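You operate a simulated robot arm through the tools that you are given. There is no shell and no other tool.

You run a simulated two-armed robot. Do the job below in one go: nothing can be reset, and whatever is moved stays where it is left.

## Task
Wind twine on the bobbin till the winder shows FULL.
Fine: seat the bobbin, swing the orange lever on, crank, swing it off; stop short of OVER.

It is judged by the outcome, as a careful person would: the job done as asked, and still so three seconds after it is handed in. It fails if anything else is knocked over, pushed out of place, dropped, spilled or broken.

## Robot
Two 7-joint arms with two-finger parallel grippers on one trunk that stands fixed in place. Base frame: the origin is at the foot of the trunk, x ahead of it, y to its left, z up; the work surface is at about z = 0.854. Units: m, degrees, N and s.
The left shoulder is at [0.059, 0.174, 1.233], the right one opposite. With the tool pointing down near the work surface each hand reaches from about 0.1 to 0.68 m from the base axis, measured 20 degrees to its own side. Payload 3.6 kg a hand.
The tool frame of a hand sits at the grasp point between the pads (the TCP): z along the fingers, y along the line on which they close. The tips reach 0.03 m beyond it. Largest opening 0.11 m; finger width 0.02, thickness 0.01; the body of the gripper, 0.048 by 0.112 m, starts 0.055 m behind the TCP.
Orientation is that of the tool frame in the base frame, as a unit quaternion [w, x, y, z]. With the fingers straight down and closing along the base's y, the tool's x points along the base's -x, its y along +y and its z along -z.

## Interface
- The arms move only by the tool play_rows. It takes "left_plan", "right_plan" or both (then of equal length, played together; a hand with none holds still); each is a list of rows, each a list of 7 numbers: the shift along the tool's x, y, z in m, then the turn, a rotation vector about the tool's x, y, z in degrees, then the gripper command, from -1 (shut) to 1 (fully open), values between in proportion. In form: [[tx, ty, tz, ax, ay, az, jaw], ...]. A call has 1 to 20 rows; each row shifts and turns the commanded pose from where the row before left it, along the tool's axes as they then stand. Rows are played at 5 a second. More than 0.05 m and 8.6 degrees between two rows, or a gripper value outside its range, and nothing of the call is played. A pose out of reach is approached as far as the arm can. The call stops where the force on the tool passes 90 N (or 10 N more than at its start, if that is more) or the arm is blocked; 0.2 s more then pass. Each finger travels about 0.153 m/s and halts on what it meets, pressing with about 21 N; the grip force reading is that of the motor and also rises with nothing between the fingers. The clock runs only during rows and for 0.2 s after the last one: add rows that do not move to give the fingers time. The reply holds the time, the measured pose of the TCP, the force on the tool along the base axes, the opening and the grip force, in the units named above and with some noise, with the torque about the TCP (base axes, N m) and any sound that the robot's microphone picked up.
- Cameras (640 x 400 px; columns grow to the right, rows downward): "scene" is now at [0.1509, -0.0065, 1.417]; the picture's right is [-0.21, -0.98, 0.00], its down [-0.50, 0.11, -0.86] and it looks along [0.84, -0.18, -0.51] (base axes); focal length 305 px, centre (320, 200). "left" rides on the left gripper at [0.072, -0.017, -0.103] in its tool frame; the picture's right is [0.23, 0.97, 0.00], its down [-0.76, 0.18, -0.62] and it looks along [-0.61, 0.14, 0.78] (tool axes); focal length 222 px, centre (320, 200). "right" rides on the right gripper at [0.072, 0.017, -0.103] in its tool frame; the picture's right is [-0.23, 0.97, 0.00], its down [-0.76, -0.18, -0.62] and it looks along [-0.61, -0.14, 0.78] (tool axes); focal length 222 px, centre (320, 200).
- snapshot(camera): a new picture of that camera. No time passes.
- move_column(by): moves the trunk up (or, below 0, down) by that many m; the arms and the scene camera ride with it, the base frame stays. It gives what a move gives, with no picture.
- aim_head(pan, tilt): turns the head with the scene camera to pan (to the left, within 86 degrees either way) and tilt (down, from -29 to 69), counted from straight ahead of the robot (the tilt from the chest, where the trunk bows). It gives what a move gives.
- probe_pixels(camera, pixels): for up to 12 pixels [column, row] of the newest picture of that camera ("zoom" is the newest enlarged one), the place [x, y, z] in the base frame of the surface seen there, good to about 0.003 m, but the place of the scene camera against the robot may be out by one fixed shift of up to 0.018 m in any direction. No time passes.
- zoom(camera, box): a new picture of the part [left, top, right, bottom] of that camera's present view, enlarged. No time passes.
- finish_job(): hands the job in; it is judged then, once.

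Leave the grippers open and the arms clear of the work at the hand-in unless told otherwise.

The tools are called after ">>>" by a JSON object that holds its "op" and its "data". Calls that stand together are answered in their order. play_rows: Moves the arms, as the interface text tells. Its arguments: {"type":"object","properties":{"left_plan":{"type":"array"},"right_plan":{"type":"array"}},"required":[]} The other tools are called the same way: move_column (by) moves the trunk up or down; aim_head (pan, tilt) turns the head that bears the scene camera; snapshot (camera) takes a picture; probe_pixels (camera, pixels) gives the place of the surface under pixels of a picture; zoom (camera, box) takes an enlarged picture of a part of a camera's view; finish_job () hands the job in.

At the start:

```text
time: 0.0
left_eef_pos: [0.4528, 0.1411, 1.2678]
left_tool_rot: [0.001, 0.0, 1.0, 0.0]
left_force: [0.4, -0.1, 0.1]
left_wrist_torque: [0.0, 0.01, -0.03]
left_gripper_width: 0.1102
left_gripper_force: 0.0
right_eef_pos: [0.5111, -0.2953, 1.261]
right_tool_rot: [0.001, -0.002, 1.0, -0.001]
right_force: [0.5, -0.2, -0.4]
right_wrist_torque: [0.01, 0.03, -0.02]
right_gripper_width: 0.1102
right_gripper_force: 0.0
trunk travel left (down, up): [-0.348, 0.415]
head pan, tilt (commanded): [-12.3, 30.5]
```

scene: 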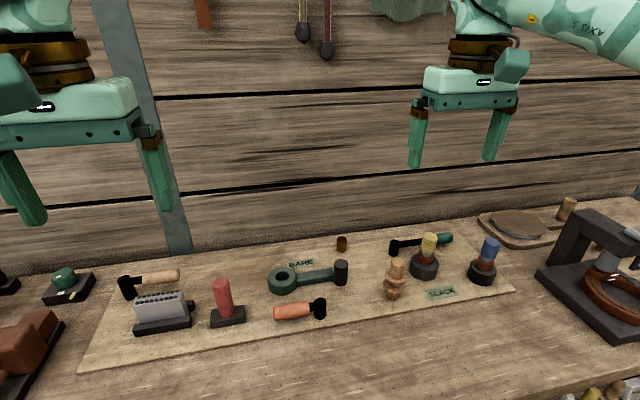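
right: 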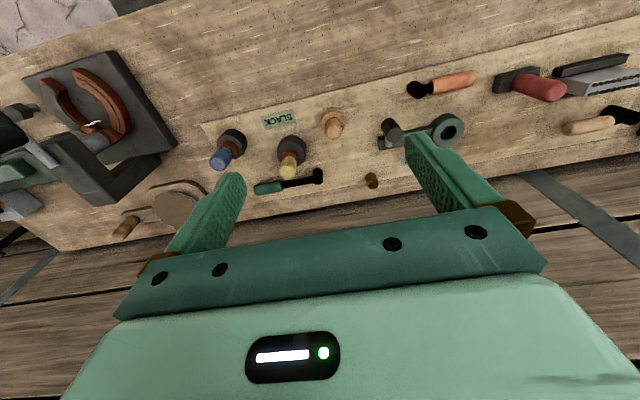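
left: 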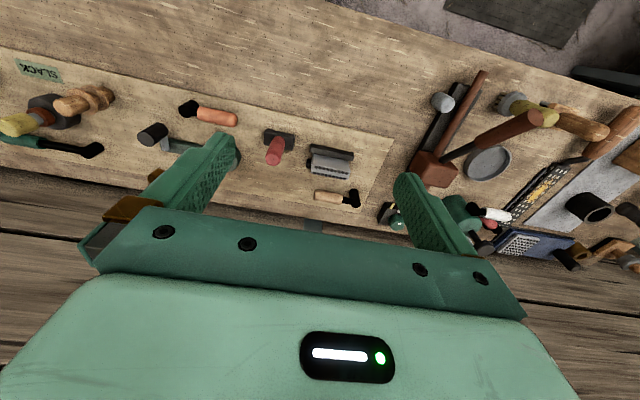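

I see a bench with a mat holding various items: a grey ribbed block, a red upright handle, a green crank with a ring marked "BARE", orange lever, wooden bobbin-like peg, yellow and blue posts with "SLACK" label. I'll zoom in on the mat to understand what is what.

>>> {"op": "zoom", "data": {"camera": "scene", "box": [90, 230, 350, 390]}}

>>> {"op": "zoom", "data": {"camera": "scene", "box": [330, 200, 540, 330]}}

>>> {"op": "zoom", "data": {"camera": "scene", "box": [250, 230, 370, 305]}}

```text
2.46 times, centred on (220, 310) of scene
```

zoom: 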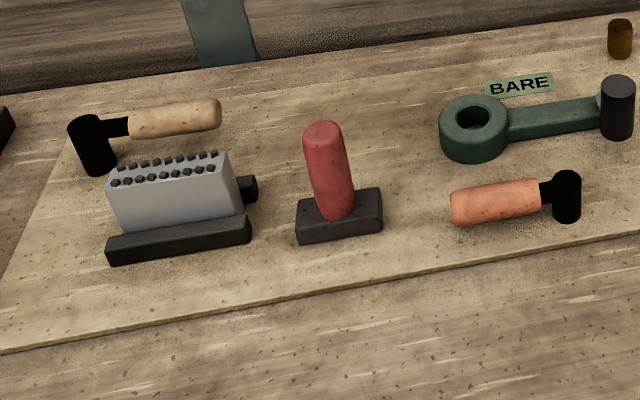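

```text
3.05 times, centred on (435, 265) of scene
```

zoom: 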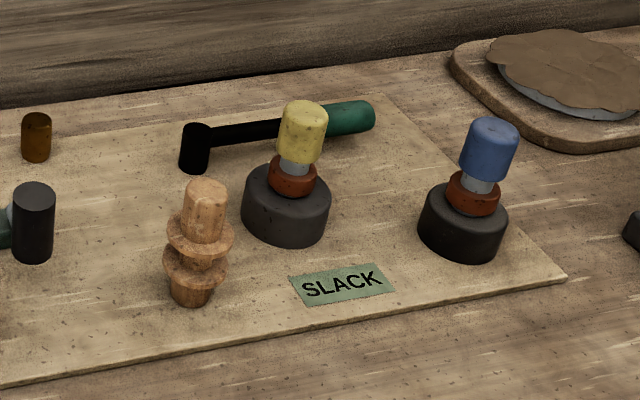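

```text
5.33 times, centred on (310, 268) of scene
```

zoom: 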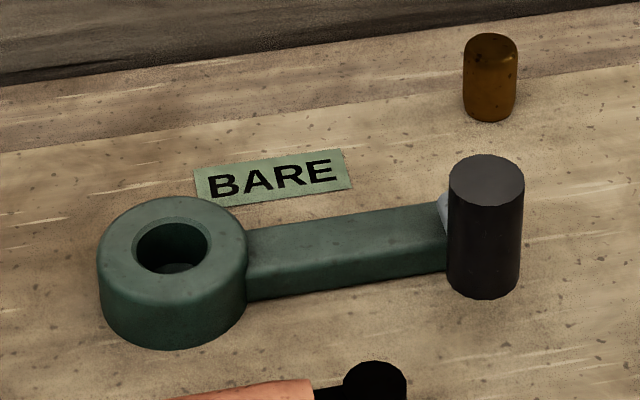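

The "BARE" label looks like the winder's readout by the green ring; "SLACK" belongs to some other device. I need geometry: I'll probe key points in the scene view (levers, socket, bobbin, labels).

>>> {"op": "probe_pixels", "data": {"camera": "scene", "pixels": [[281, 278], [283, 275], [341, 265], [319, 303], [280, 313], [320, 275], [397, 264], [396, 295], [301, 264], [342, 240], [290, 310], [300, 340]]}}

>>> {"op": "probe_pixels", "data": {"camera": "scene", "pixels": [[127, 283], [172, 275], [145, 277], [222, 285], [228, 315], [155, 300], [190, 306], [394, 243], [445, 238], [428, 240], [490, 245], [441, 293]]}}

>>> {"op": "zoom", "data": {"camera": "left", "box": [0, 40, 400, 220]}}

>>> {"op": "zoom", "data": {"camera": "right", "box": [200, 50, 640, 230]}}

```text
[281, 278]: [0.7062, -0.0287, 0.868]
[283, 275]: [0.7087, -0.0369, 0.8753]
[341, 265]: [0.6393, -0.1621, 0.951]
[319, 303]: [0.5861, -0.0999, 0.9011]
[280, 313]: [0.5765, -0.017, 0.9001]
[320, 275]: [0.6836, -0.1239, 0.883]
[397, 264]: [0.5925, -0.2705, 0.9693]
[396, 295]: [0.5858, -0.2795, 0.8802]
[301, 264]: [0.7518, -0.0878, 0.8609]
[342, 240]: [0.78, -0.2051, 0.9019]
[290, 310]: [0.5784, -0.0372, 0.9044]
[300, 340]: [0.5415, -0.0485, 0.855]
```

```text
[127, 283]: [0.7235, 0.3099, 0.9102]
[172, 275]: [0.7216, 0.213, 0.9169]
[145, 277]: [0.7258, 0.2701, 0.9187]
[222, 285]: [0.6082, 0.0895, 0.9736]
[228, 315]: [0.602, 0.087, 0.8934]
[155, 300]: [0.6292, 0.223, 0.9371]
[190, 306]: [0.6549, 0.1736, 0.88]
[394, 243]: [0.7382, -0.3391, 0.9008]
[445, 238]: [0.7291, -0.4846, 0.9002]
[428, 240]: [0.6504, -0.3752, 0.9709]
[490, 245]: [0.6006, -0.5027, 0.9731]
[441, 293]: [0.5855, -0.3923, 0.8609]
```

```text
1.60 times, centred on (200, 130) of left
```

zoom: 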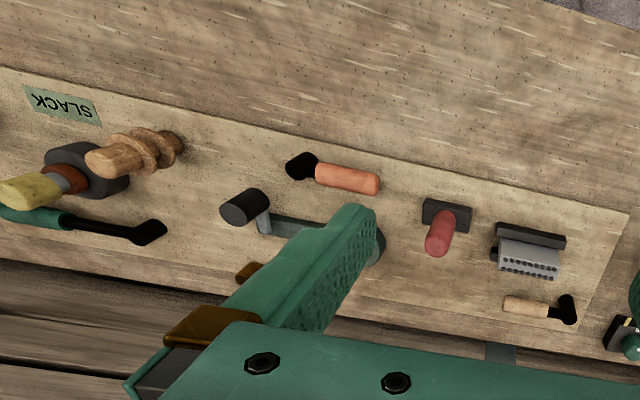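

```text
1.45 times, centred on (420, 140) of right
```

zoom: 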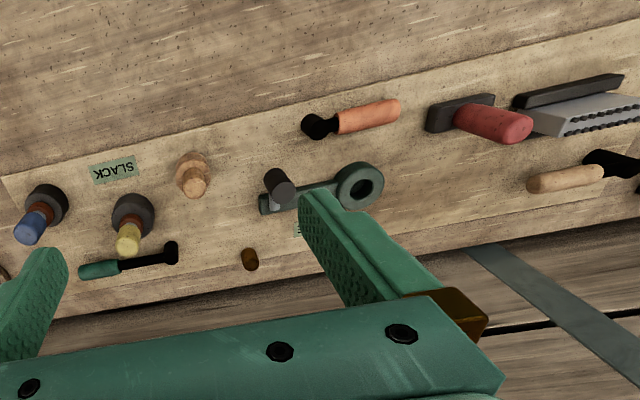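

The green ring with arm and dark knob looks like the crank/spindle; the orange-handled lever has a black pivot around (0.586,-0.10). I'll raise the trunk and tilt the head down for a better top view before touching anything.

>>> {"op": "move_column", "data": {"by": 0.25}}

>>> {"op": "aim_head", "data": {"pan": -10, "tilt": 55}}

>>> {"op": "snapshot", "data": {"camera": "scene"}}

```text
time: 2.6
left_eef_pos: [0.4536, 0.1414, 1.5164]
left_tool_rot: [0.0, -0.001, 1.0, 0.0]
left_force: [-0.5, 0.2, -0.8]
left_wrist_torque: [0.0, -0.01, -0.02]
left_gripper_width: 0.11
left_gripper_force: 0.1
right_eef_pos: [0.5117, -0.2959, 1.5101]
right_tool_rot: [0.0, -0.001, 1.0, -0.001]
right_force: [-0.4, 0.0, -0.6]
right_wrist_torque: [0.02, -0.01, 0.0]
right_gripper_width: 0.1101
right_gripper_force: 0.0
trunk travel left (down, up): [-0.598, 0.165]
head pan, tilt (commanded): [-12.3, 30.5]
```

```text
time: 3.5
left_eef_pos: [0.4534, 0.1415, 1.5173]
left_tool_rot: [0.0, -0.002, 1.0, -0.001]
left_force: [0.0, 0.4, 0.2]
left_wrist_torque: [0.02, -0.05, 0.0]
left_gripper_width: 0.1098
left_gripper_force: 0.1
right_eef_pos: [0.5113, -0.2944, 1.5102]
right_tool_rot: [0.001, -0.001, 1.0, -0.001]
right_force: [0.2, -0.2, 0.0]
right_wrist_torque: [-0.01, 0.0, 0.03]
right_gripper_width: 0.11
right_gripper_force: 0.2
trunk travel left (down, up): [-0.598, 0.165]
head pan, tilt (commanded): [-10.0, 55.0]
```

```text
taken
```

scene: 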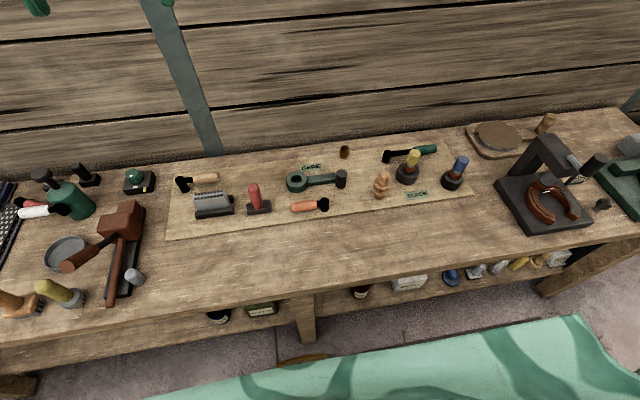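

>>> {"op": "zoom", "data": {"camera": "scene", "box": [270, 140, 430, 240]}}

>>> {"op": "zoom", "data": {"camera": "scene", "box": [160, 140, 320, 240]}}

>>> {"op": "zoom", "data": {"camera": "scene", "box": [340, 130, 500, 230]}}

```text
4.00 times, centred on (350, 190) of scene
```

zoom: 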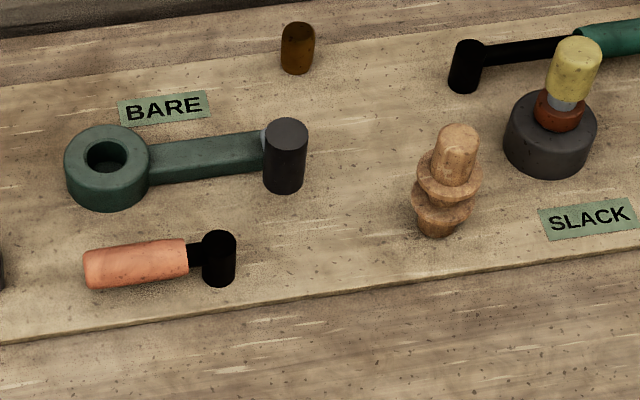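

```text
4.00 times, centred on (240, 190) of scene
```

zoom: 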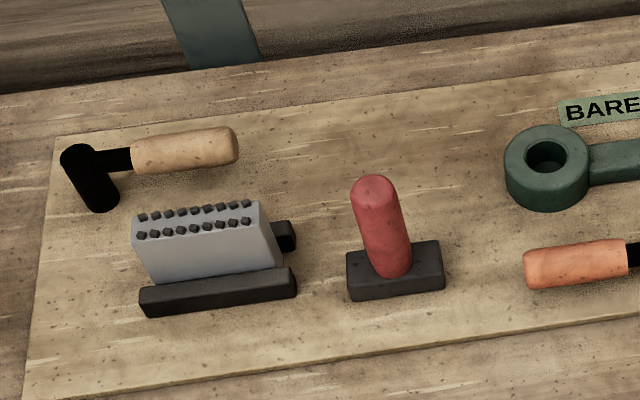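

```text
4.00 times, centred on (420, 180) of scene
```

zoom: 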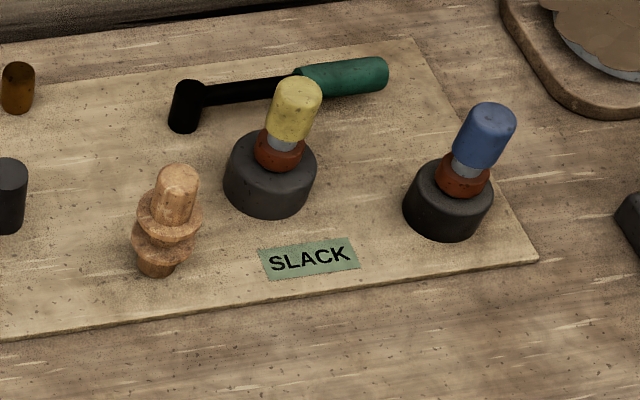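

The raised view confirms the layout: socket ring with hole, crank arm with dark knob, orange lever at lower-left, wooden bobbin standing on the mat. Now I'll lower the trunk back and use the wrist cameras for accurate positions (scene camera may be offset).

>>> {"op": "move_column", "data": {"by": -0.25}}

>>> {"op": "aim_head", "data": {"pan": -8, "tilt": 38}}

>>> {"op": "play_rows", "data": {"left_plan": [[0.02, 0.045, 0, 0, 0, 0, 1], [0.02, 0.045, 0, 0, 0, 0, 1], [0.02, 0.045, 0, 0, 0, 0, 1], [0, 0.045, 0, 0, 0, 0, 1], [0, 0.045, 0, 0, 0, 0, 1]], "right_plan": [[0.02, 0.045, 0, 0, 0, 0, 1], [0.02, 0.045, 0, 0, 0, 0, 1], [0.02, 0.045, 0, 0, 0, 0, 1], [0, 0.045, 0, 0, 0, 0, 1], [0, 0.045, 0, 0, 0, 0, 1]]}}

>>> {"op": "snapshot", "data": {"camera": "right"}}

>>> {"op": "snapshot", "data": {"camera": "scene"}}

```text
time: 6.0
left_eef_pos: [0.4537, 0.141, 1.2684]
left_tool_rot: [0.0, -0.001, 1.0, 0.0]
left_force: [-0.4, 0.3, 0.0]
left_wrist_torque: [0.0, -0.02, -0.04]
left_gripper_width: 0.1098
left_gripper_force: 0.1
right_eef_pos: [0.5108, -0.2963, 1.2611]
right_tool_rot: [0.001, -0.001, 1.0, -0.001]
right_force: [-0.6, 0.6, -0.1]
right_wrist_torque: [-0.01, 0.0, -0.03]
right_gripper_width: 0.11
right_gripper_force: 0.0
trunk travel left (down, up): [-0.348, 0.415]
head pan, tilt (commanded): [-10.0, 55.0]
```

```text
time: 6.8
left_eef_pos: [0.4547, 0.1411, 1.2668]
left_tool_rot: [0.0, -0.001, 1.0, 0.0]
left_force: [-0.5, -0.3, 0.5]
left_wrist_torque: [-0.01, 0.01, 0.0]
left_gripper_width: 0.1095
left_gripper_force: 0.1
right_eef_pos: [0.5115, -0.2954, 1.2611]
right_tool_rot: [0.001, -0.001, 1.0, -0.001]
right_force: [0.5, 0.2, -0.2]
right_wrist_torque: [-0.01, 0.03, 0.01]
right_gripper_width: 0.1099
right_gripper_force: 0.1
trunk travel left (down, up): [-0.348, 0.415]
head pan, tilt (commanded): [-8.0, 38.0]
```

```text
time: 8.0
left_eef_pos: [0.4579, 0.302, 1.2673]
left_tool_rot: [0.002, -0.002, 1.0, 0.0]
left_force: [-0.1, 0.5, 0.3]
left_wrist_torque: [-0.01, 0.01, -0.03]
left_gripper_width: 0.1099
left_gripper_force: 0.0
left hand out of reach, approached as far as the arm can: row 1, 2, 3, 4
right_eef_pos: [0.4516, -0.0654, 1.261]
right_tool_rot: [0.001, -0.001, 1.0, -0.002]
right_force: [0.3, -0.1, -0.6]
right_wrist_torque: [0.02, -0.01, 0.01]
right_gripper_width: 0.1099
right_gripper_force: 0.0
trunk travel left (down, up): [-0.348, 0.415]
head pan, tilt (commanded): [-8.0, 38.0]
```

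```text
taken
```

right: 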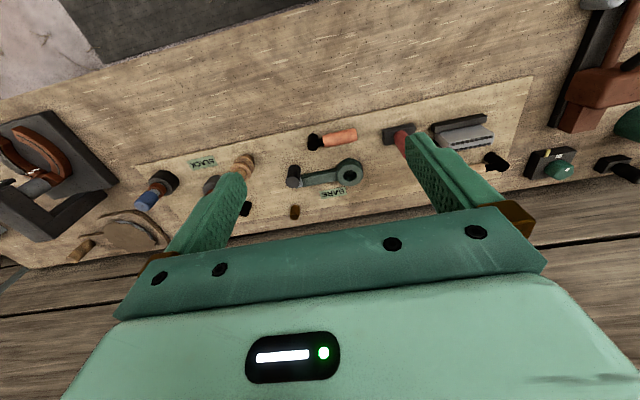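

```text
taken
```

scene: 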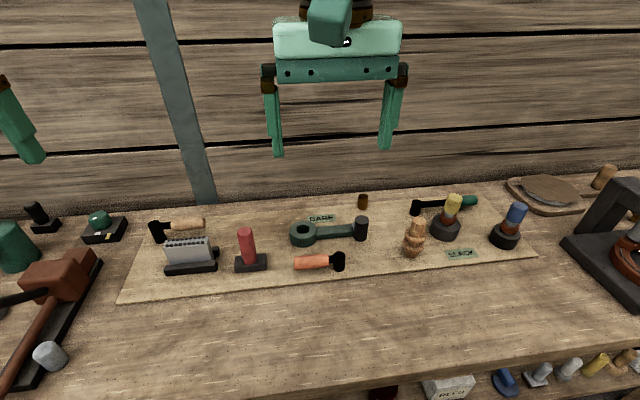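

The right wrist camera now sees the winder between its fingers (ring at about (350,172), lever at (332,138), knob at (293,176)). I'll zoom into it and probe.

>>> {"op": "zoom", "data": {"camera": "right", "box": [240, 110, 400, 210]}}

>>> {"op": "probe_pixels", "data": {"camera": "right", "pixels": [[350, 172], [340, 170], [360, 180], [350, 185], [350, 162], [325, 176], [293, 172], [296, 181], [313, 142], [325, 139], [350, 133], [294, 211]]}}

```text
4.00 times, centred on (320, 160) of right
```

zoom: 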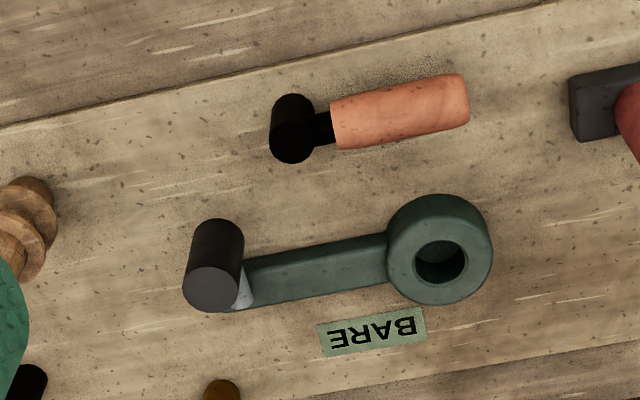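

```text
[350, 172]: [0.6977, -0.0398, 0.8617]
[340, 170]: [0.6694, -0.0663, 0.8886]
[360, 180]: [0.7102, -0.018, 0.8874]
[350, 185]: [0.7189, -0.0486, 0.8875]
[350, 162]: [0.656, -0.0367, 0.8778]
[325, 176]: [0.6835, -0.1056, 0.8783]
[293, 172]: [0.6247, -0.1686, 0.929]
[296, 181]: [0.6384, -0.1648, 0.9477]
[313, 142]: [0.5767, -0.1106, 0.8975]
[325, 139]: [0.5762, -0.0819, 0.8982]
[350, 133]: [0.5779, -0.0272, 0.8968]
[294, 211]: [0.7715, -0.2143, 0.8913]
```

Let me probe more precisely on this zoomed picture: ring rim edges, hole, knob top, lever parts.

>>> {"op": "probe_pixels", "data": {"camera": "zoom", "pixels": [[404, 260], [476, 262], [440, 215], [440, 295], [440, 262], [213, 288], [188, 288], [236, 288], [213, 308], [213, 268], [246, 292], [215, 240]]}}

>>> {"op": "probe_pixels", "data": {"camera": "zoom", "pixels": [[291, 108], [291, 150], [322, 128], [340, 122], [400, 110], [460, 95], [400, 135], [400, 92], [270, 285], [380, 262], [370, 335], [222, 390]]}}

```text
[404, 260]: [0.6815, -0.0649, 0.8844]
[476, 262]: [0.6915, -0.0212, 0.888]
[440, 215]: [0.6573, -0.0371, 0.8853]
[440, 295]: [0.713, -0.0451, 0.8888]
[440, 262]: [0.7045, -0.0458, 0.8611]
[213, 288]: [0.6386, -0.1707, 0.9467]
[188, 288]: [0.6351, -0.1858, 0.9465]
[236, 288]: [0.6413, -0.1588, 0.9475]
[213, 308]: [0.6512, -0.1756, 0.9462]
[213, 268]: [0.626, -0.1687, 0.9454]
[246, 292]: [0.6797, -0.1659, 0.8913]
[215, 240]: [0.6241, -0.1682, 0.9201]
```

```text
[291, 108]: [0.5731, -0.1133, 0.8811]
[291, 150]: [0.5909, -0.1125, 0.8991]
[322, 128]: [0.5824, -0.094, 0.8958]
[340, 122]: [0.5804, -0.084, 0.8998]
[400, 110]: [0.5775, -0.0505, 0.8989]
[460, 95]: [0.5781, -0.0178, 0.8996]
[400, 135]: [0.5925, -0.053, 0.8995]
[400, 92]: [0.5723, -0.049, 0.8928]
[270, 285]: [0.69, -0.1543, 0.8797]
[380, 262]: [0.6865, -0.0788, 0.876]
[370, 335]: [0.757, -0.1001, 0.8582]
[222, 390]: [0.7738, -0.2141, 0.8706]
```

The knob's top reads at (0.639,-0.171,0.947) but the arm lies at x≈0.69 — I need a closer look at how they're joined. I'll bring the right hand lower and nearer (stopping well above everything).

>>> {"op": "play_rows", "data": {"right_plan": [[-0.01, -0.014, 0.04, 0, 0, 0, 1], [-0.01, -0.014, 0.04, 0, 0, 0, 1], [-0.01, -0.014, 0.04, 0, 0, 0, 1], [-0.01, -0.014, 0.04, 0, 0, 0, 1], [-0.01, -0.014, 0.03, 0, 0, 0, 1]]}}

>>> {"op": "snapshot", "data": {"camera": "right"}}

>>> {"op": "zoom", "data": {"camera": "scene", "box": [280, 190, 400, 265]}}

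```text
time: 9.2
left_eef_pos: [0.458, 0.2985, 1.2682]
left_tool_rot: [0.003, -0.003, 1.0, 0.0]
left_force: [0.1, 0.2, -0.2]
left_wrist_torque: [0.01, -0.01, -0.01]
left_gripper_width: 0.1095
left_gripper_force: 0.1
right_eef_pos: [0.5018, -0.1424, 1.0706]
right_tool_rot: [0.001, -0.001, 1.0, -0.001]
right_force: [0.2, -0.5, -0.5]
right_wrist_torque: [0.0, 0.0, 0.02]
right_gripper_width: 0.1098
right_gripper_force: 0.0
trunk travel left (down, up): [-0.348, 0.415]
head pan, tilt (commanded): [-8.0, 38.0]
```

```text
taken
```

right: 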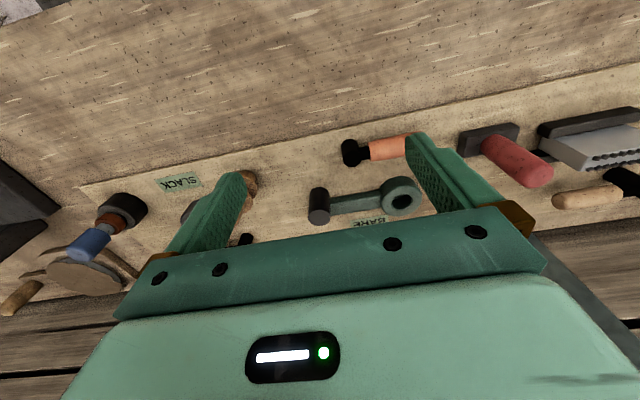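

```text
5.33 times, centred on (340, 228) of scene
```

zoom: 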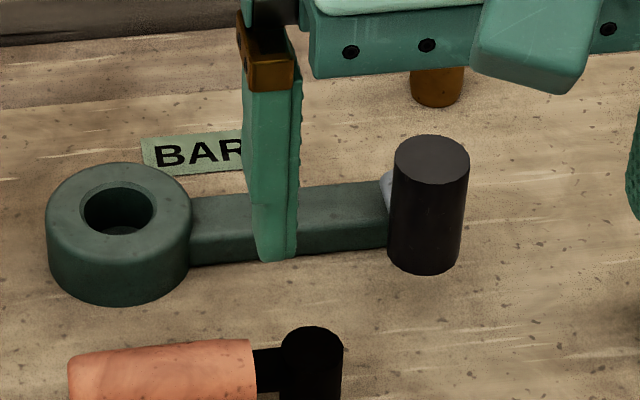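

>>> {"op": "zoom", "data": {"camera": "right", "box": [290, 160, 440, 250]}}

>>> {"op": "probe_pixels", "data": {"camera": "zoom", "pixels": [[100, 240], [120, 220], [120, 150], [185, 225], [195, 210], [175, 190], [300, 195], [480, 120], [455, 130], [530, 130], [480, 220], [480, 170]]}}

```text
4.27 times, centred on (365, 205) of right
```

zoom: 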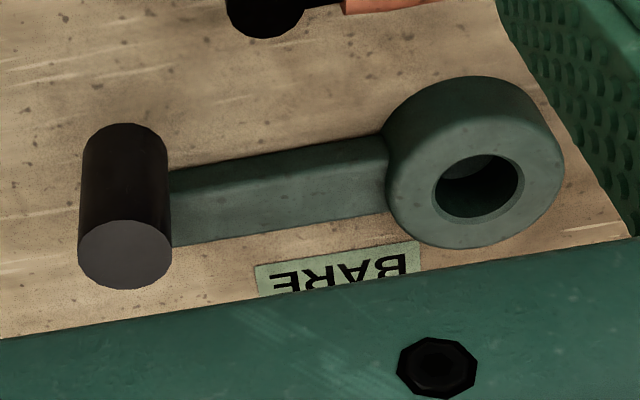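

```text
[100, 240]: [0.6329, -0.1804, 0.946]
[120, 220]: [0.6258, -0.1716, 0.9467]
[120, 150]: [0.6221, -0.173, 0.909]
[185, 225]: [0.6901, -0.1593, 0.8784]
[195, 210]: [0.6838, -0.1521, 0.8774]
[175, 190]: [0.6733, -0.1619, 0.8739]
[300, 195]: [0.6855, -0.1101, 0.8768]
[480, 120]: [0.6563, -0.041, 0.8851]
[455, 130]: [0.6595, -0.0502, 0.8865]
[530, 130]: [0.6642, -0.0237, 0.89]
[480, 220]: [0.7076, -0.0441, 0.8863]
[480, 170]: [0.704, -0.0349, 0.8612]
```

The joint between the bar and the dark knob is hidden. I'll swing the right hand to the right side of the bench and yaw it to look back toward the winder from the side.

>>> {"op": "play_rows", "data": {"right_plan": [[0.01, -0.035, -0.01, 0, 0, -8.5, 1], [0.01, -0.035, -0.01, 0, 0, -8.5, 1], [0, -0.035, 0, 0, 0, -8.5, 1], [0, -0.035, 0, 0, 0, -8.5, 1], [0, -0.035, 0, 0, 0, -8.5, 1], [0, -0.035, 0, 0, 0, -8.5, 1], [0, -0.03, 0, 0, 0, -8.5, 1], [0, -0.02, 0, 0, 0, 0, 1]]}}

>>> {"op": "snapshot", "data": {"camera": "right"}}

>>> {"op": "snapshot", "data": {"camera": "scene"}}

```text
time: 11.0
left_eef_pos: [0.4576, 0.2992, 1.2671]
left_tool_rot: [0.004, -0.002, 1.0, 0.0]
left_force: [0.2, 0.4, 0.1]
left_wrist_torque: [-0.03, -0.03, 0.01]
left_gripper_width: 0.1101
left_gripper_force: 0.0
right_eef_pos: [0.5971, -0.3617, 1.0894]
right_tool_rot: [0.001, -0.497, 0.867, -0.001]
right_force: [-0.1, -0.1, 0.5]
right_wrist_torque: [0.01, 0.02, 0.03]
right_gripper_width: 0.1099
right_gripper_force: 0.0
trunk travel left (down, up): [-0.348, 0.415]
head pan, tilt (commanded): [-8.0, 38.0]
```

```text
taken
```

right: 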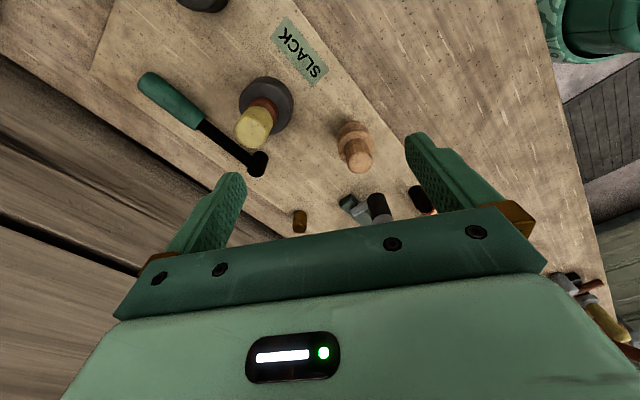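

```text
taken
```

scene: 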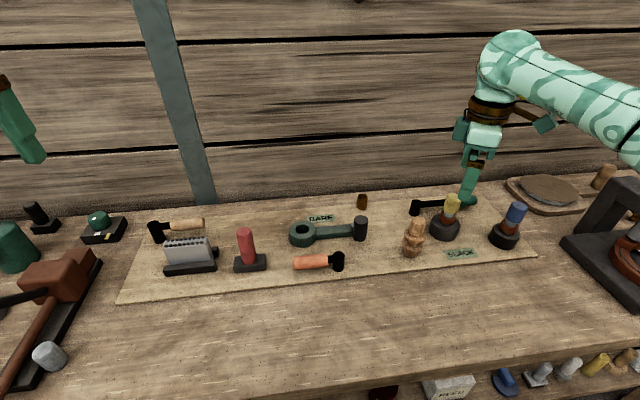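

From this side the bar end and grey stub are visible at about (350-380, 195-220). I'll zoom there and probe.

>>> {"op": "zoom", "data": {"camera": "right", "box": [280, 160, 440, 240]}}

>>> {"op": "zoom", "data": {"camera": "right", "box": [310, 100, 400, 180]}}

```text
4.00 times, centred on (360, 200) of right
```

zoom: 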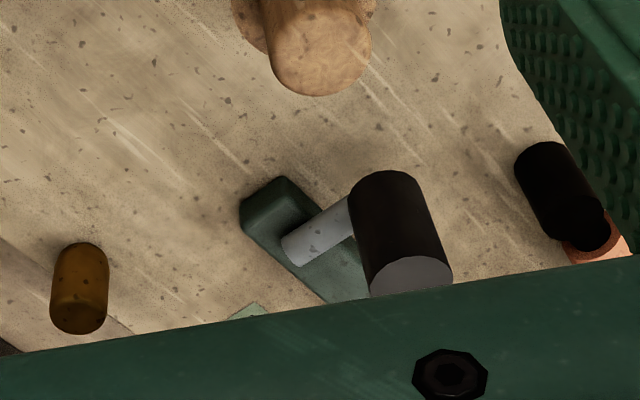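

```text
5.00 times, centred on (355, 140) of right
```

zoom: 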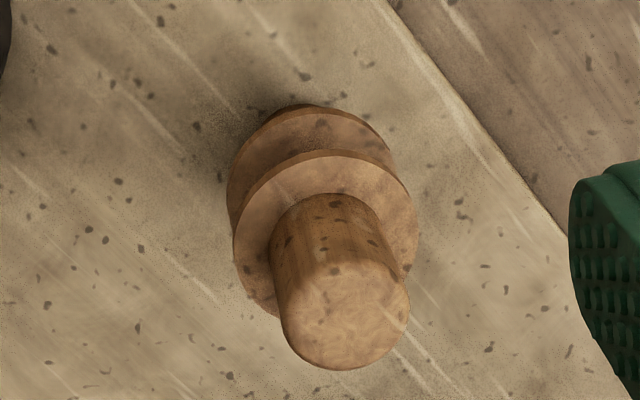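

Now it is clear: the green ring+bar is a fixed housing; a grey crank arm pivots at the bar's end and carries the dark vertical knob (radius ≈0.05 m). I'll probe the crank pivot, knob, and the bobbin.

>>> {"op": "zoom", "data": {"camera": "right", "box": [280, 160, 440, 240]}}

>>> {"op": "probe_pixels", "data": {"camera": "zoom", "pixels": [[295, 252], [310, 235], [330, 220], [340, 230], [265, 205], [285, 190], [330, 270], [412, 275], [385, 280], [440, 268], [365, 220], [290, 225]]}}

>>> {"op": "probe_pixels", "data": {"camera": "right", "pixels": [[358, 163], [350, 160], [366, 163], [358, 170], [355, 150], [349, 145], [346, 152], [340, 142], [372, 145], [366, 134], [352, 122], [300, 228]]}}

```text
4.00 times, centred on (360, 200) of right
```

zoom: 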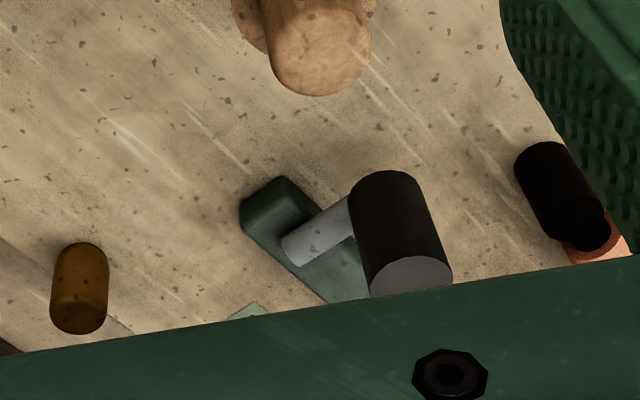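

```text
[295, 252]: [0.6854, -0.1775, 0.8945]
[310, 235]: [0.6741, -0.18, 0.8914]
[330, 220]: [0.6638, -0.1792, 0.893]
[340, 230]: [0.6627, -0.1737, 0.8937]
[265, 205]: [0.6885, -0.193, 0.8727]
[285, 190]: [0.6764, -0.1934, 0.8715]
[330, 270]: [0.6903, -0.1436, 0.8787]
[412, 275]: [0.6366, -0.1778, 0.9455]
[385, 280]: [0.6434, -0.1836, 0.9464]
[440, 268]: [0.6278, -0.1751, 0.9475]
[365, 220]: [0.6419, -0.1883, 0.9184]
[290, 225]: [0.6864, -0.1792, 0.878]
```

```text
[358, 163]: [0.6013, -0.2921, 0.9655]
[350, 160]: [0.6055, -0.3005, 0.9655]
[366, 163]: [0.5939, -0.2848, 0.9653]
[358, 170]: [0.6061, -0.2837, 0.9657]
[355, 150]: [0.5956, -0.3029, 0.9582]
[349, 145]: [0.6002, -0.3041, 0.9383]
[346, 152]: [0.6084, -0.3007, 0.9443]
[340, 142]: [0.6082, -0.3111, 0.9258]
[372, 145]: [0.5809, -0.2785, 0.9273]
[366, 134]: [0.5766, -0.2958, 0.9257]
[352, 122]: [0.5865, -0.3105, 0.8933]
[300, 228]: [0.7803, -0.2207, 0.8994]
```

Now I have: crank pivot ≈(0.686,-0.175), knob ≈(0.637,-0.173) z 0.895–0.947; bobbin handle ≈(0.598,-0.293) top z 0.966; socket hole ≈(0.687,-0.043), rim z 0.888. The socket is at the far edge of straight-down reach, so I'll pitch the right gripper 45° forward. First retreat up/back, undo the yaw, and pitch.

>>> {"op": "play_rows", "data": {"right_plan": [[0, 0.045, -0.01, 0, 0, 0, 1], [0, 0.045, -0.01, 0, 0, 0, 1], [0, 0.045, -0.01, 0, 0, 0, 1], [0, 0, 0, 0, 0, 8.5, 1], [0, 0, 0, 0, 0, 8.5, 1], [0, 0, 0, 0, 0, 8.5, 1], [0, 0, 0, 0, 0, 8.5, 1], [0, 0, 0, 0, 0, 8.5, 1], [0, 0, 0, 0, 0, 8.5, 1], [0, 0, 0, 0, 0, 8.5, 1], [0, 0, 0, 0, -7.5, 0, 0.1], [0, 0, 0, 0, -7.5, 0, 0.1], [0, 0, 0, 0, -7.5, 0, 0.1], [0, 0, 0, 0, -7.5, 0, 0.1], [0, 0, 0, 0, -7.5, 0, 0.1], [0, 0, 0, 0, -7.5, 0, 0.1]]}}

>>> {"op": "snapshot", "data": {"camera": "right"}}

>>> {"op": "snapshot", "data": {"camera": "scene"}}

```text
time: 14.4
left_eef_pos: [0.4574, 0.2985, 1.2685]
left_tool_rot: [0.004, -0.002, 1.0, 0.0]
left_force: [0.3, 0.2, -0.2]
left_wrist_torque: [-0.02, 0.01, 0.01]
left_gripper_width: 0.11
left_gripper_force: 0.1
right_eef_pos: [0.4802, -0.2922, 1.1209]
right_tool_rot: [0.385, -0.001, 0.923, 0.001]
right_force: [-0.6, 0.7, 0.7]
right_wrist_torque: [-0.01, -0.01, 0.01]
right_gripper_width: 0.0608
right_gripper_force: 0.1
trunk travel left (down, up): [-0.348, 0.415]
head pan, tilt (commanded): [-8.0, 38.0]
```

```text
taken
```

right: 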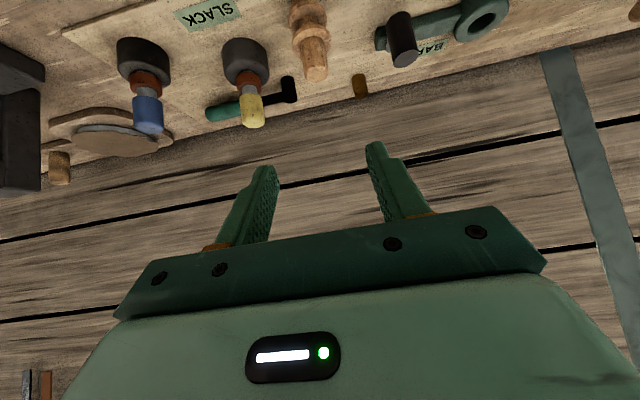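

```text
taken
```

scene: 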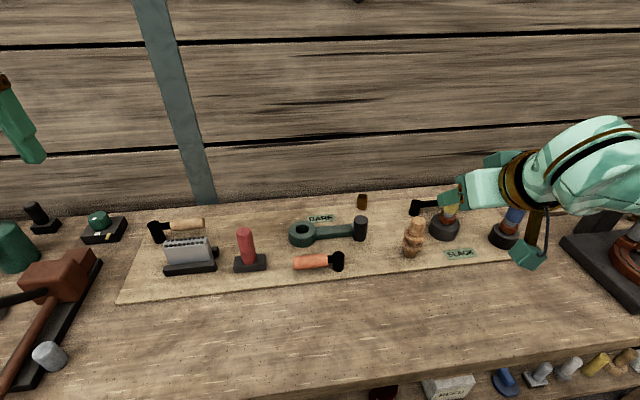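

The gripper is pitched 45° with jaws 0.06 open. The bobbin appears at (313,50) in the right wrist view. I'll zoom and probe it for its axis from this angle.

>>> {"op": "zoom", "data": {"camera": "right", "box": [260, 0, 420, 100]}}

>>> {"op": "probe_pixels", "data": {"camera": "zoom", "pixels": [[225, 290], [200, 240], [215, 240], [232, 240], [248, 240], [190, 185], [212, 190], [255, 165], [180, 150], [250, 130], [210, 140], [200, 40]]}}

```text
4.00 times, centred on (340, 50) of right
```

zoom: 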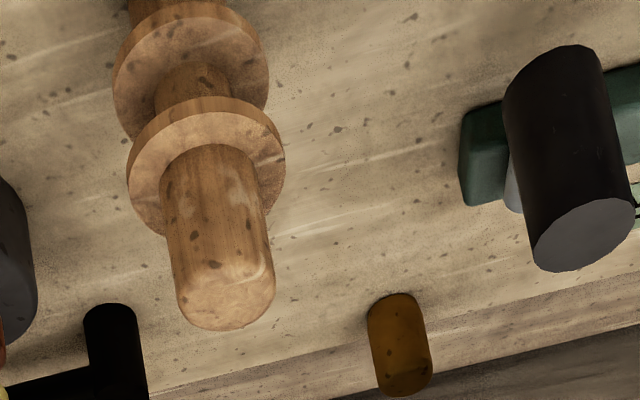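

```text
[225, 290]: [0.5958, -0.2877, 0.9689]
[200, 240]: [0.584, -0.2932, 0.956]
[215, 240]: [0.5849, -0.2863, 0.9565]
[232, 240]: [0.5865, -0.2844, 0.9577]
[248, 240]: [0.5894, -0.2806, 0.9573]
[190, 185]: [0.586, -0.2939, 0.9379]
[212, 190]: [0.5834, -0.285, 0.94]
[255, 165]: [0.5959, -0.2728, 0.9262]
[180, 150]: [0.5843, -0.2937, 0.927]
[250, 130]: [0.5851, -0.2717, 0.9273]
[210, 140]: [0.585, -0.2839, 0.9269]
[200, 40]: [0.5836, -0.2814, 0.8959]
```

Bobbin handle axis ≈(0.5975,-0.288), diameter ≈0.027, upper flange top 0.927, handle top ≈0.967. I'll lower, then advance along the fingers, stopping 4 cm short to check.

>>> {"op": "play_rows", "data": {"right_plan": [[0.0202, 0.002, 0.0202, 0, 0, 0, 0.1], [0.0202, 0.002, 0.0202, 0, 0, 0, 0.1], [0, 0, 0.04, 0, 0, 0, 0.1], [0, 0, 0.04, 0, 0, 0, 0.1], [0, 0, 0.03, 0, 0, 0, 0.1], [0, 0, 0, 0, 0, 0, 0.1]]}}

>>> {"op": "snapshot", "data": {"camera": "right"}}

>>> {"op": "zoom", "data": {"camera": "scene", "box": [340, 170, 540, 290]}}

```text
time: 15.8
left_eef_pos: [0.4561, 0.2998, 1.2701]
left_tool_rot: [0.004, -0.003, 1.0, -0.001]
left_force: [-1.0, 0.5, -0.3]
left_wrist_torque: [0.02, 0.0, 0.0]
left_gripper_width: 0.1098
left_gripper_force: 0.1
right_eef_pos: [0.558, -0.2875, 0.9859]
right_tool_rot: [0.383, -0.001, 0.924, 0.0]
right_force: [0.0, 0.1, 0.1]
right_wrist_torque: [-0.04, 0.03, -0.03]
right_gripper_width: 0.0605
right_gripper_force: 0.1
trunk travel left (down, up): [-0.348, 0.415]
head pan, tilt (commanded): [-8.0, 38.0]
```

```text
taken
```

right: 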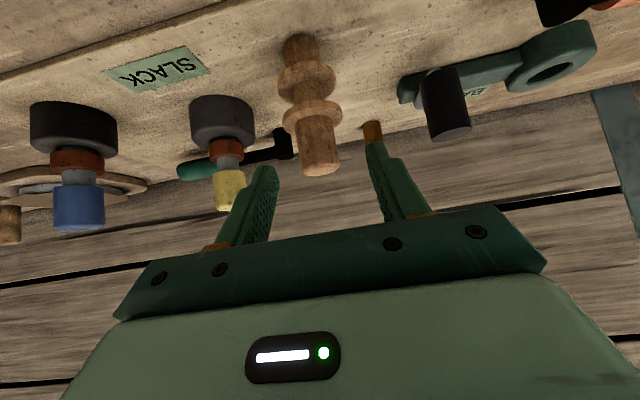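

```text
3.20 times, centred on (440, 230) of scene
```

zoom: 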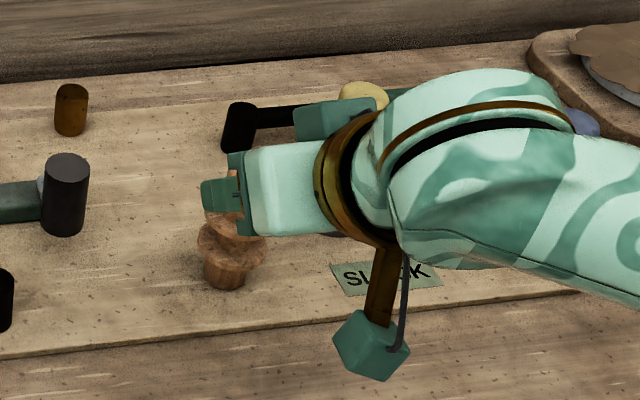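

The bobbin handle (px 320,155) sits centred between the fingertips (265 and 375). I'll probe once more for height, then advance the last 4 cm.

>>> {"op": "probe_pixels", "data": {"camera": "right", "pixels": [[320, 168], [318, 145], [310, 145], [330, 148], [308, 110], [296, 117], [335, 108], [306, 84], [298, 45], [298, 75], [440, 132], [550, 70]]}}

>>> {"op": "play_rows", "data": {"right_plan": [[0, 0, 0.02, 0, 0, 0, 0.1], [0, 0, 0.02, 0, 0, 0, 0.1], [0, 0, 0, 0, 0, 0, 0.1]]}}

>>> {"op": "snapshot", "data": {"camera": "right"}}

```text
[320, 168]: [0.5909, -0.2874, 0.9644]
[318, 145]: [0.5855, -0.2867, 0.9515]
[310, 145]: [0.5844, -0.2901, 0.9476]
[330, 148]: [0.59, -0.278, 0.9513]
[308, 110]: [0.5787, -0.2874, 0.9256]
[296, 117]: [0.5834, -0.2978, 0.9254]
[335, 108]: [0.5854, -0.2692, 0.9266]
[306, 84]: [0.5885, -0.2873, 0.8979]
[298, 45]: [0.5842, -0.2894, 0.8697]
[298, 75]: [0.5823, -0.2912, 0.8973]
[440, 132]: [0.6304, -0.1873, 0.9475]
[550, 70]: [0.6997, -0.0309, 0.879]
```

```text
time: 16.6
left_eef_pos: [0.457, 0.2991, 1.268]
left_tool_rot: [0.003, -0.003, 1.0, 0.0]
left_force: [-0.6, 0.5, -0.1]
left_wrist_torque: [0.03, 0.01, -0.02]
left_gripper_width: 0.1101
left_gripper_force: 0.2
right_eef_pos: [0.5869, -0.2867, 0.9571]
right_tool_rot: [0.384, -0.001, 0.923, -0.001]
right_force: [-0.2, -0.2, 0.9]
right_wrist_torque: [0.03, 0.0, 0.02]
right_gripper_width: 0.0604
right_gripper_force: 0.0
trunk travel left (down, up): [-0.348, 0.415]
head pan, tilt (commanded): [-8.0, 38.0]
```

```text
taken
```

right: 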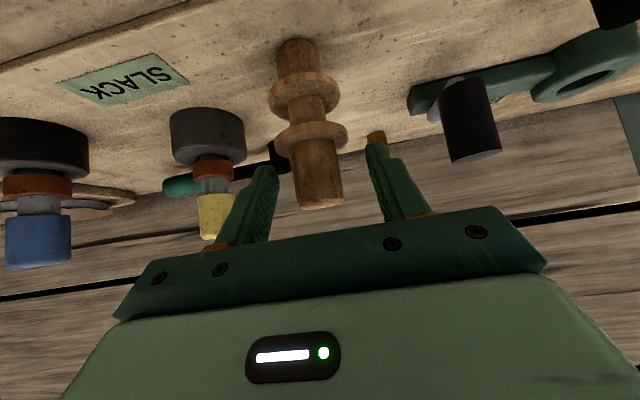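

The handle is between the pads, no contact force. Closing the jaws now.

>>> {"op": "play_rows", "data": {"right_plan": [[0, 0, 0, 0, 0, 0, -0.3], [0, 0, 0, 0, 0, 0, -0.6], [0, 0, 0, 0, 0, 0, -1], [0, 0, 0, 0, 0, 0, -1], [0, 0, 0, 0, 0, 0, -1]]}}

>>> {"op": "snapshot", "data": {"camera": "right"}}

```text
time: 17.8
left_eef_pos: [0.4562, 0.2998, 1.2677]
left_tool_rot: [0.003, -0.003, 1.0, 0.0]
left_force: [0.4, -0.1, -0.5]
left_wrist_torque: [0.01, -0.01, 0.03]
left_gripper_width: 0.11
left_gripper_force: 0.1
right_eef_pos: [0.5872, -0.2863, 0.9566]
right_tool_rot: [0.384, -0.001, 0.923, 0.0]
right_force: [0.2, -1.4, -0.7]
right_wrist_torque: [-0.07, 0.0, -0.05]
right_gripper_width: 0.0284
right_gripper_force: 21.3
trunk travel left (down, up): [-0.348, 0.415]
head pan, tilt (commanded): [-8.0, 38.0]
```

```text
taken
```

right: 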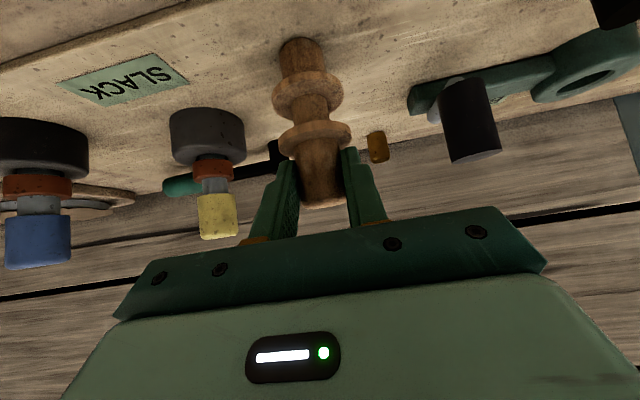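

Held: width 0.0284 m, 21 N. Lifting straight up 13 cm.

>>> {"op": "play_rows", "data": {"right_plan": [[-0.0115, 0, -0.0115, 0, 0, 0, -1], [-0.0202, 0, -0.0202, 0, 0, 0, -1], [-0.0202, 0, -0.0202, 0, 0, 0, -1], [-0.0202, 0, -0.0202, 0, 0, 0, -1], [-0.0202, 0, -0.0202, 0, 0, 0, -1], [0, 0, 0, 0, 0, 0, -1]]}}

>>> {"op": "snapshot", "data": {"camera": "right"}}

>>> {"op": "snapshot", "data": {"camera": "scene"}}

```text
time: 19.2
left_eef_pos: [0.4569, 0.299, 1.2673]
left_tool_rot: [0.004, -0.003, 1.0, 0.0]
left_force: [1.2, -0.7, 0.7]
left_wrist_torque: [0.0, 0.01, 0.02]
left_gripper_width: 0.1099
left_gripper_force: 0.1
right_eef_pos: [0.5859, -0.2886, 1.089]
right_tool_rot: [0.384, -0.001, 0.923, -0.001]
right_force: [-0.1, -0.7, -1.3]
right_wrist_torque: [-0.09, 0.0, -0.07]
right_gripper_width: 0.0282
right_gripper_force: 21.0
trunk travel left (down, up): [-0.348, 0.415]
head pan, tilt (commanded): [-8.0, 38.0]
```

```text
taken
```

right: 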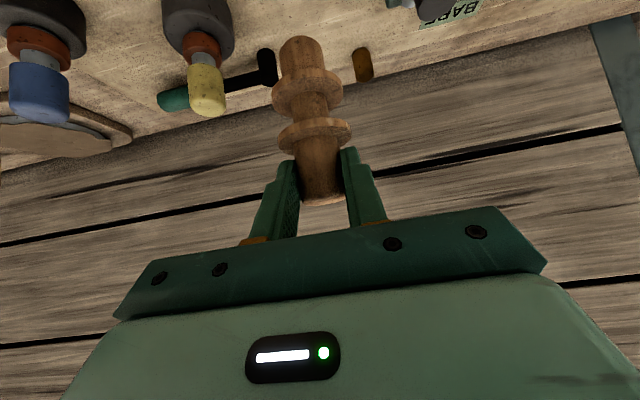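

```text
taken
```

scene: 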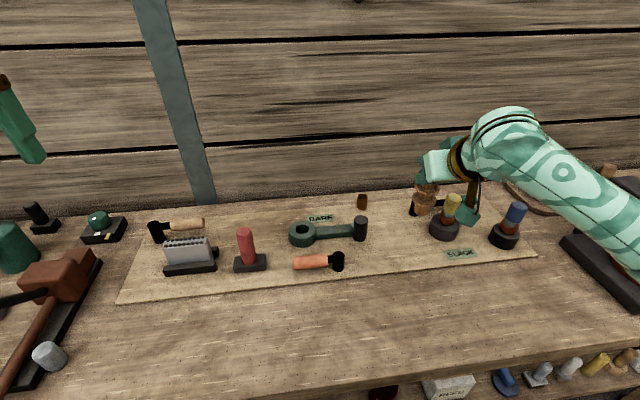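

Bobbin is held firmly. I'll probe the held bobbin for its axis relative to the hand (peg at top of image ~(300,45), handle ~(322,185)).

>>> {"op": "zoom", "data": {"camera": "right", "box": [240, 20, 400, 220]}}

>>> {"op": "probe_pixels", "data": {"camera": "right", "pixels": [[300, 42], [300, 55], [286, 55], [316, 55], [299, 62], [305, 85], [308, 115], [312, 133], [280, 137], [348, 130], [320, 170], [322, 198]]}}

```text
2.00 times, centred on (320, 120) of right
```

zoom: 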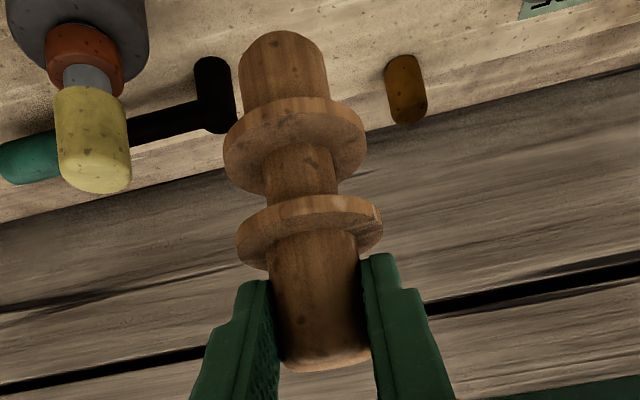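

```text
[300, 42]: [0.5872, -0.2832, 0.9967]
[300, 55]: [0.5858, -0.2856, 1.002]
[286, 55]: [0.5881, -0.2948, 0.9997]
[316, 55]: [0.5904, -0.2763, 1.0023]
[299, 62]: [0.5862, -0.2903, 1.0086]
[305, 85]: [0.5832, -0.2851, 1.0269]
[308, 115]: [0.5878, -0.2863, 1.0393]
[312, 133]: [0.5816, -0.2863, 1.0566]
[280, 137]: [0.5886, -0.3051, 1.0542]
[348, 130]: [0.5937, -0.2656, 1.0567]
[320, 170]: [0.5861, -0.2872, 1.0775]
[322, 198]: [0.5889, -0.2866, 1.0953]
```

Bobbin hangs vertical; its axis is about 0.014 m ahead of the TCP. Next I'll carry it left at this height to a point back from the socket, so the wrist camera can re-measure the hole.

>>> {"op": "play_rows", "data": {"right_plan": [[0.0051, 0.045, -0.0051, 0, 0, 0, -1], [0.0051, 0.045, -0.0051, 0, 0, 0, -1], [0.0051, 0.045, -0.0051, 0, 0, 0, -1], [0.0051, 0.045, -0.0051, 0, 0, 0, -1], [0.0051, 0.045, -0.0051, 0, 0, 0, -1], [0, 0, 0, 0, 0, 0, -1]]}}

>>> {"op": "snapshot", "data": {"camera": "right"}}

>>> {"op": "snapshot", "data": {"camera": "scene"}}

```text
time: 20.6
left_eef_pos: [0.4571, 0.2991, 1.2683]
left_tool_rot: [0.004, -0.003, 1.0, 0.0]
left_force: [-0.9, -0.3, 0.2]
left_wrist_torque: [0.02, 0.0, 0.02]
left_gripper_width: 0.1101
left_gripper_force: 0.1
right_eef_pos: [0.55, -0.0651, 1.0896]
right_tool_rot: [0.383, 0.0, 0.924, 0.0]
right_force: [-0.4, -0.7, -2.6]
right_wrist_torque: [0.0, 0.02, 0.02]
right_gripper_width: 0.029
right_gripper_force: 21.1
trunk travel left (down, up): [-0.348, 0.415]
head pan, tilt (commanded): [-8.0, 38.0]
```

```text
taken
```

right: 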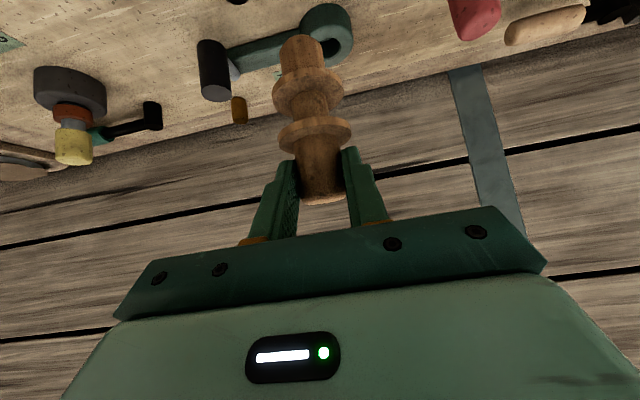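

```text
taken
```

scene: 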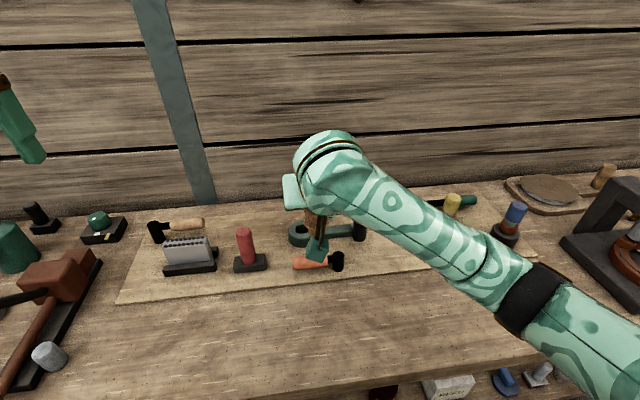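

The peg overlaps the hole in view. I'll shift the hand 4.5 cm right so the hole is unobstructed.

>>> {"op": "play_rows", "data": {"right_plan": [[0, -0.045, 0, 0, 0, 0, -1], [0, 0, 0, 0, 0, 0, -1]]}}

>>> {"op": "zoom", "data": {"camera": "right", "box": [320, 0, 480, 100]}}

```text
time: 21.2
left_eef_pos: [0.4571, 0.3012, 1.2681]
left_tool_rot: [0.004, -0.004, 1.0, -0.001]
left_force: [-0.1, 0.8, 0.4]
left_wrist_torque: [-0.03, -0.01, -0.01]
left_gripper_width: 0.1098
left_gripper_force: 0.2
right_eef_pos: [0.5502, -0.1102, 1.0872]
right_tool_rot: [0.383, -0.002, 0.924, -0.001]
right_force: [1.1, 0.2, -1.6]
right_wrist_torque: [-0.01, 0.02, 0.01]
right_gripper_width: 0.0289
right_gripper_force: 20.8
trunk travel left (down, up): [-0.348, 0.415]
head pan, tilt (commanded): [-8.0, 38.0]
```

```text
4.00 times, centred on (400, 50) of right
```

zoom: 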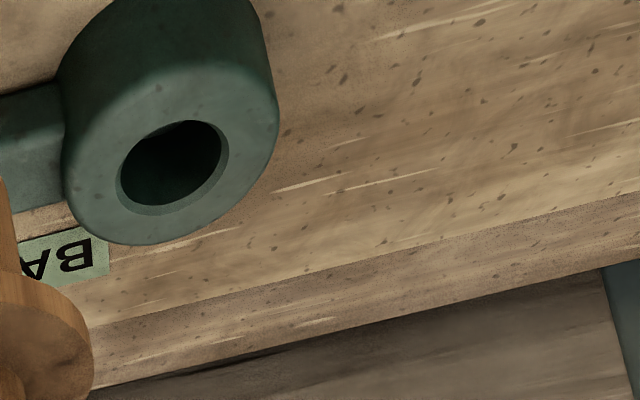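

The hole is clear in view with a chamfer. I'll probe points around its rim to compute the centre.

>>> {"op": "probe_pixels", "data": {"camera": "zoom", "pixels": [[113, 180], [232, 148], [190, 112], [155, 222], [80, 180], [266, 140], [185, 80], [150, 238], [170, 165], [140, 125], [205, 210], [110, 210]]}}

>>> {"op": "probe_pixels", "data": {"camera": "right", "pixels": [[300, 55], [286, 55], [316, 55], [305, 85], [312, 133], [320, 170], [300, 45]]}}

```text
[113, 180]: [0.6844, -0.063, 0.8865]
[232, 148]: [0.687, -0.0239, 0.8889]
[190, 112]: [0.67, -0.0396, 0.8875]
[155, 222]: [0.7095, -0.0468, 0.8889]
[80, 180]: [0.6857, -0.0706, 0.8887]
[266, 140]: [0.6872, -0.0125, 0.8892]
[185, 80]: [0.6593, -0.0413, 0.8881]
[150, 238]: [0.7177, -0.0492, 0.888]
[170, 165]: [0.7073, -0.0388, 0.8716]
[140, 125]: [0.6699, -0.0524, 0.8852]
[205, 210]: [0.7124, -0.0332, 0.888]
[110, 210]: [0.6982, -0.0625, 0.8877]
```

```text
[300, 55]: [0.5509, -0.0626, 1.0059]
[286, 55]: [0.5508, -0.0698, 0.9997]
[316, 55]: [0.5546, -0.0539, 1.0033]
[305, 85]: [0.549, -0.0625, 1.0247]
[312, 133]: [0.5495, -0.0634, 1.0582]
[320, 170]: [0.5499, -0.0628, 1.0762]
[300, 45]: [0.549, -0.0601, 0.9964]
```

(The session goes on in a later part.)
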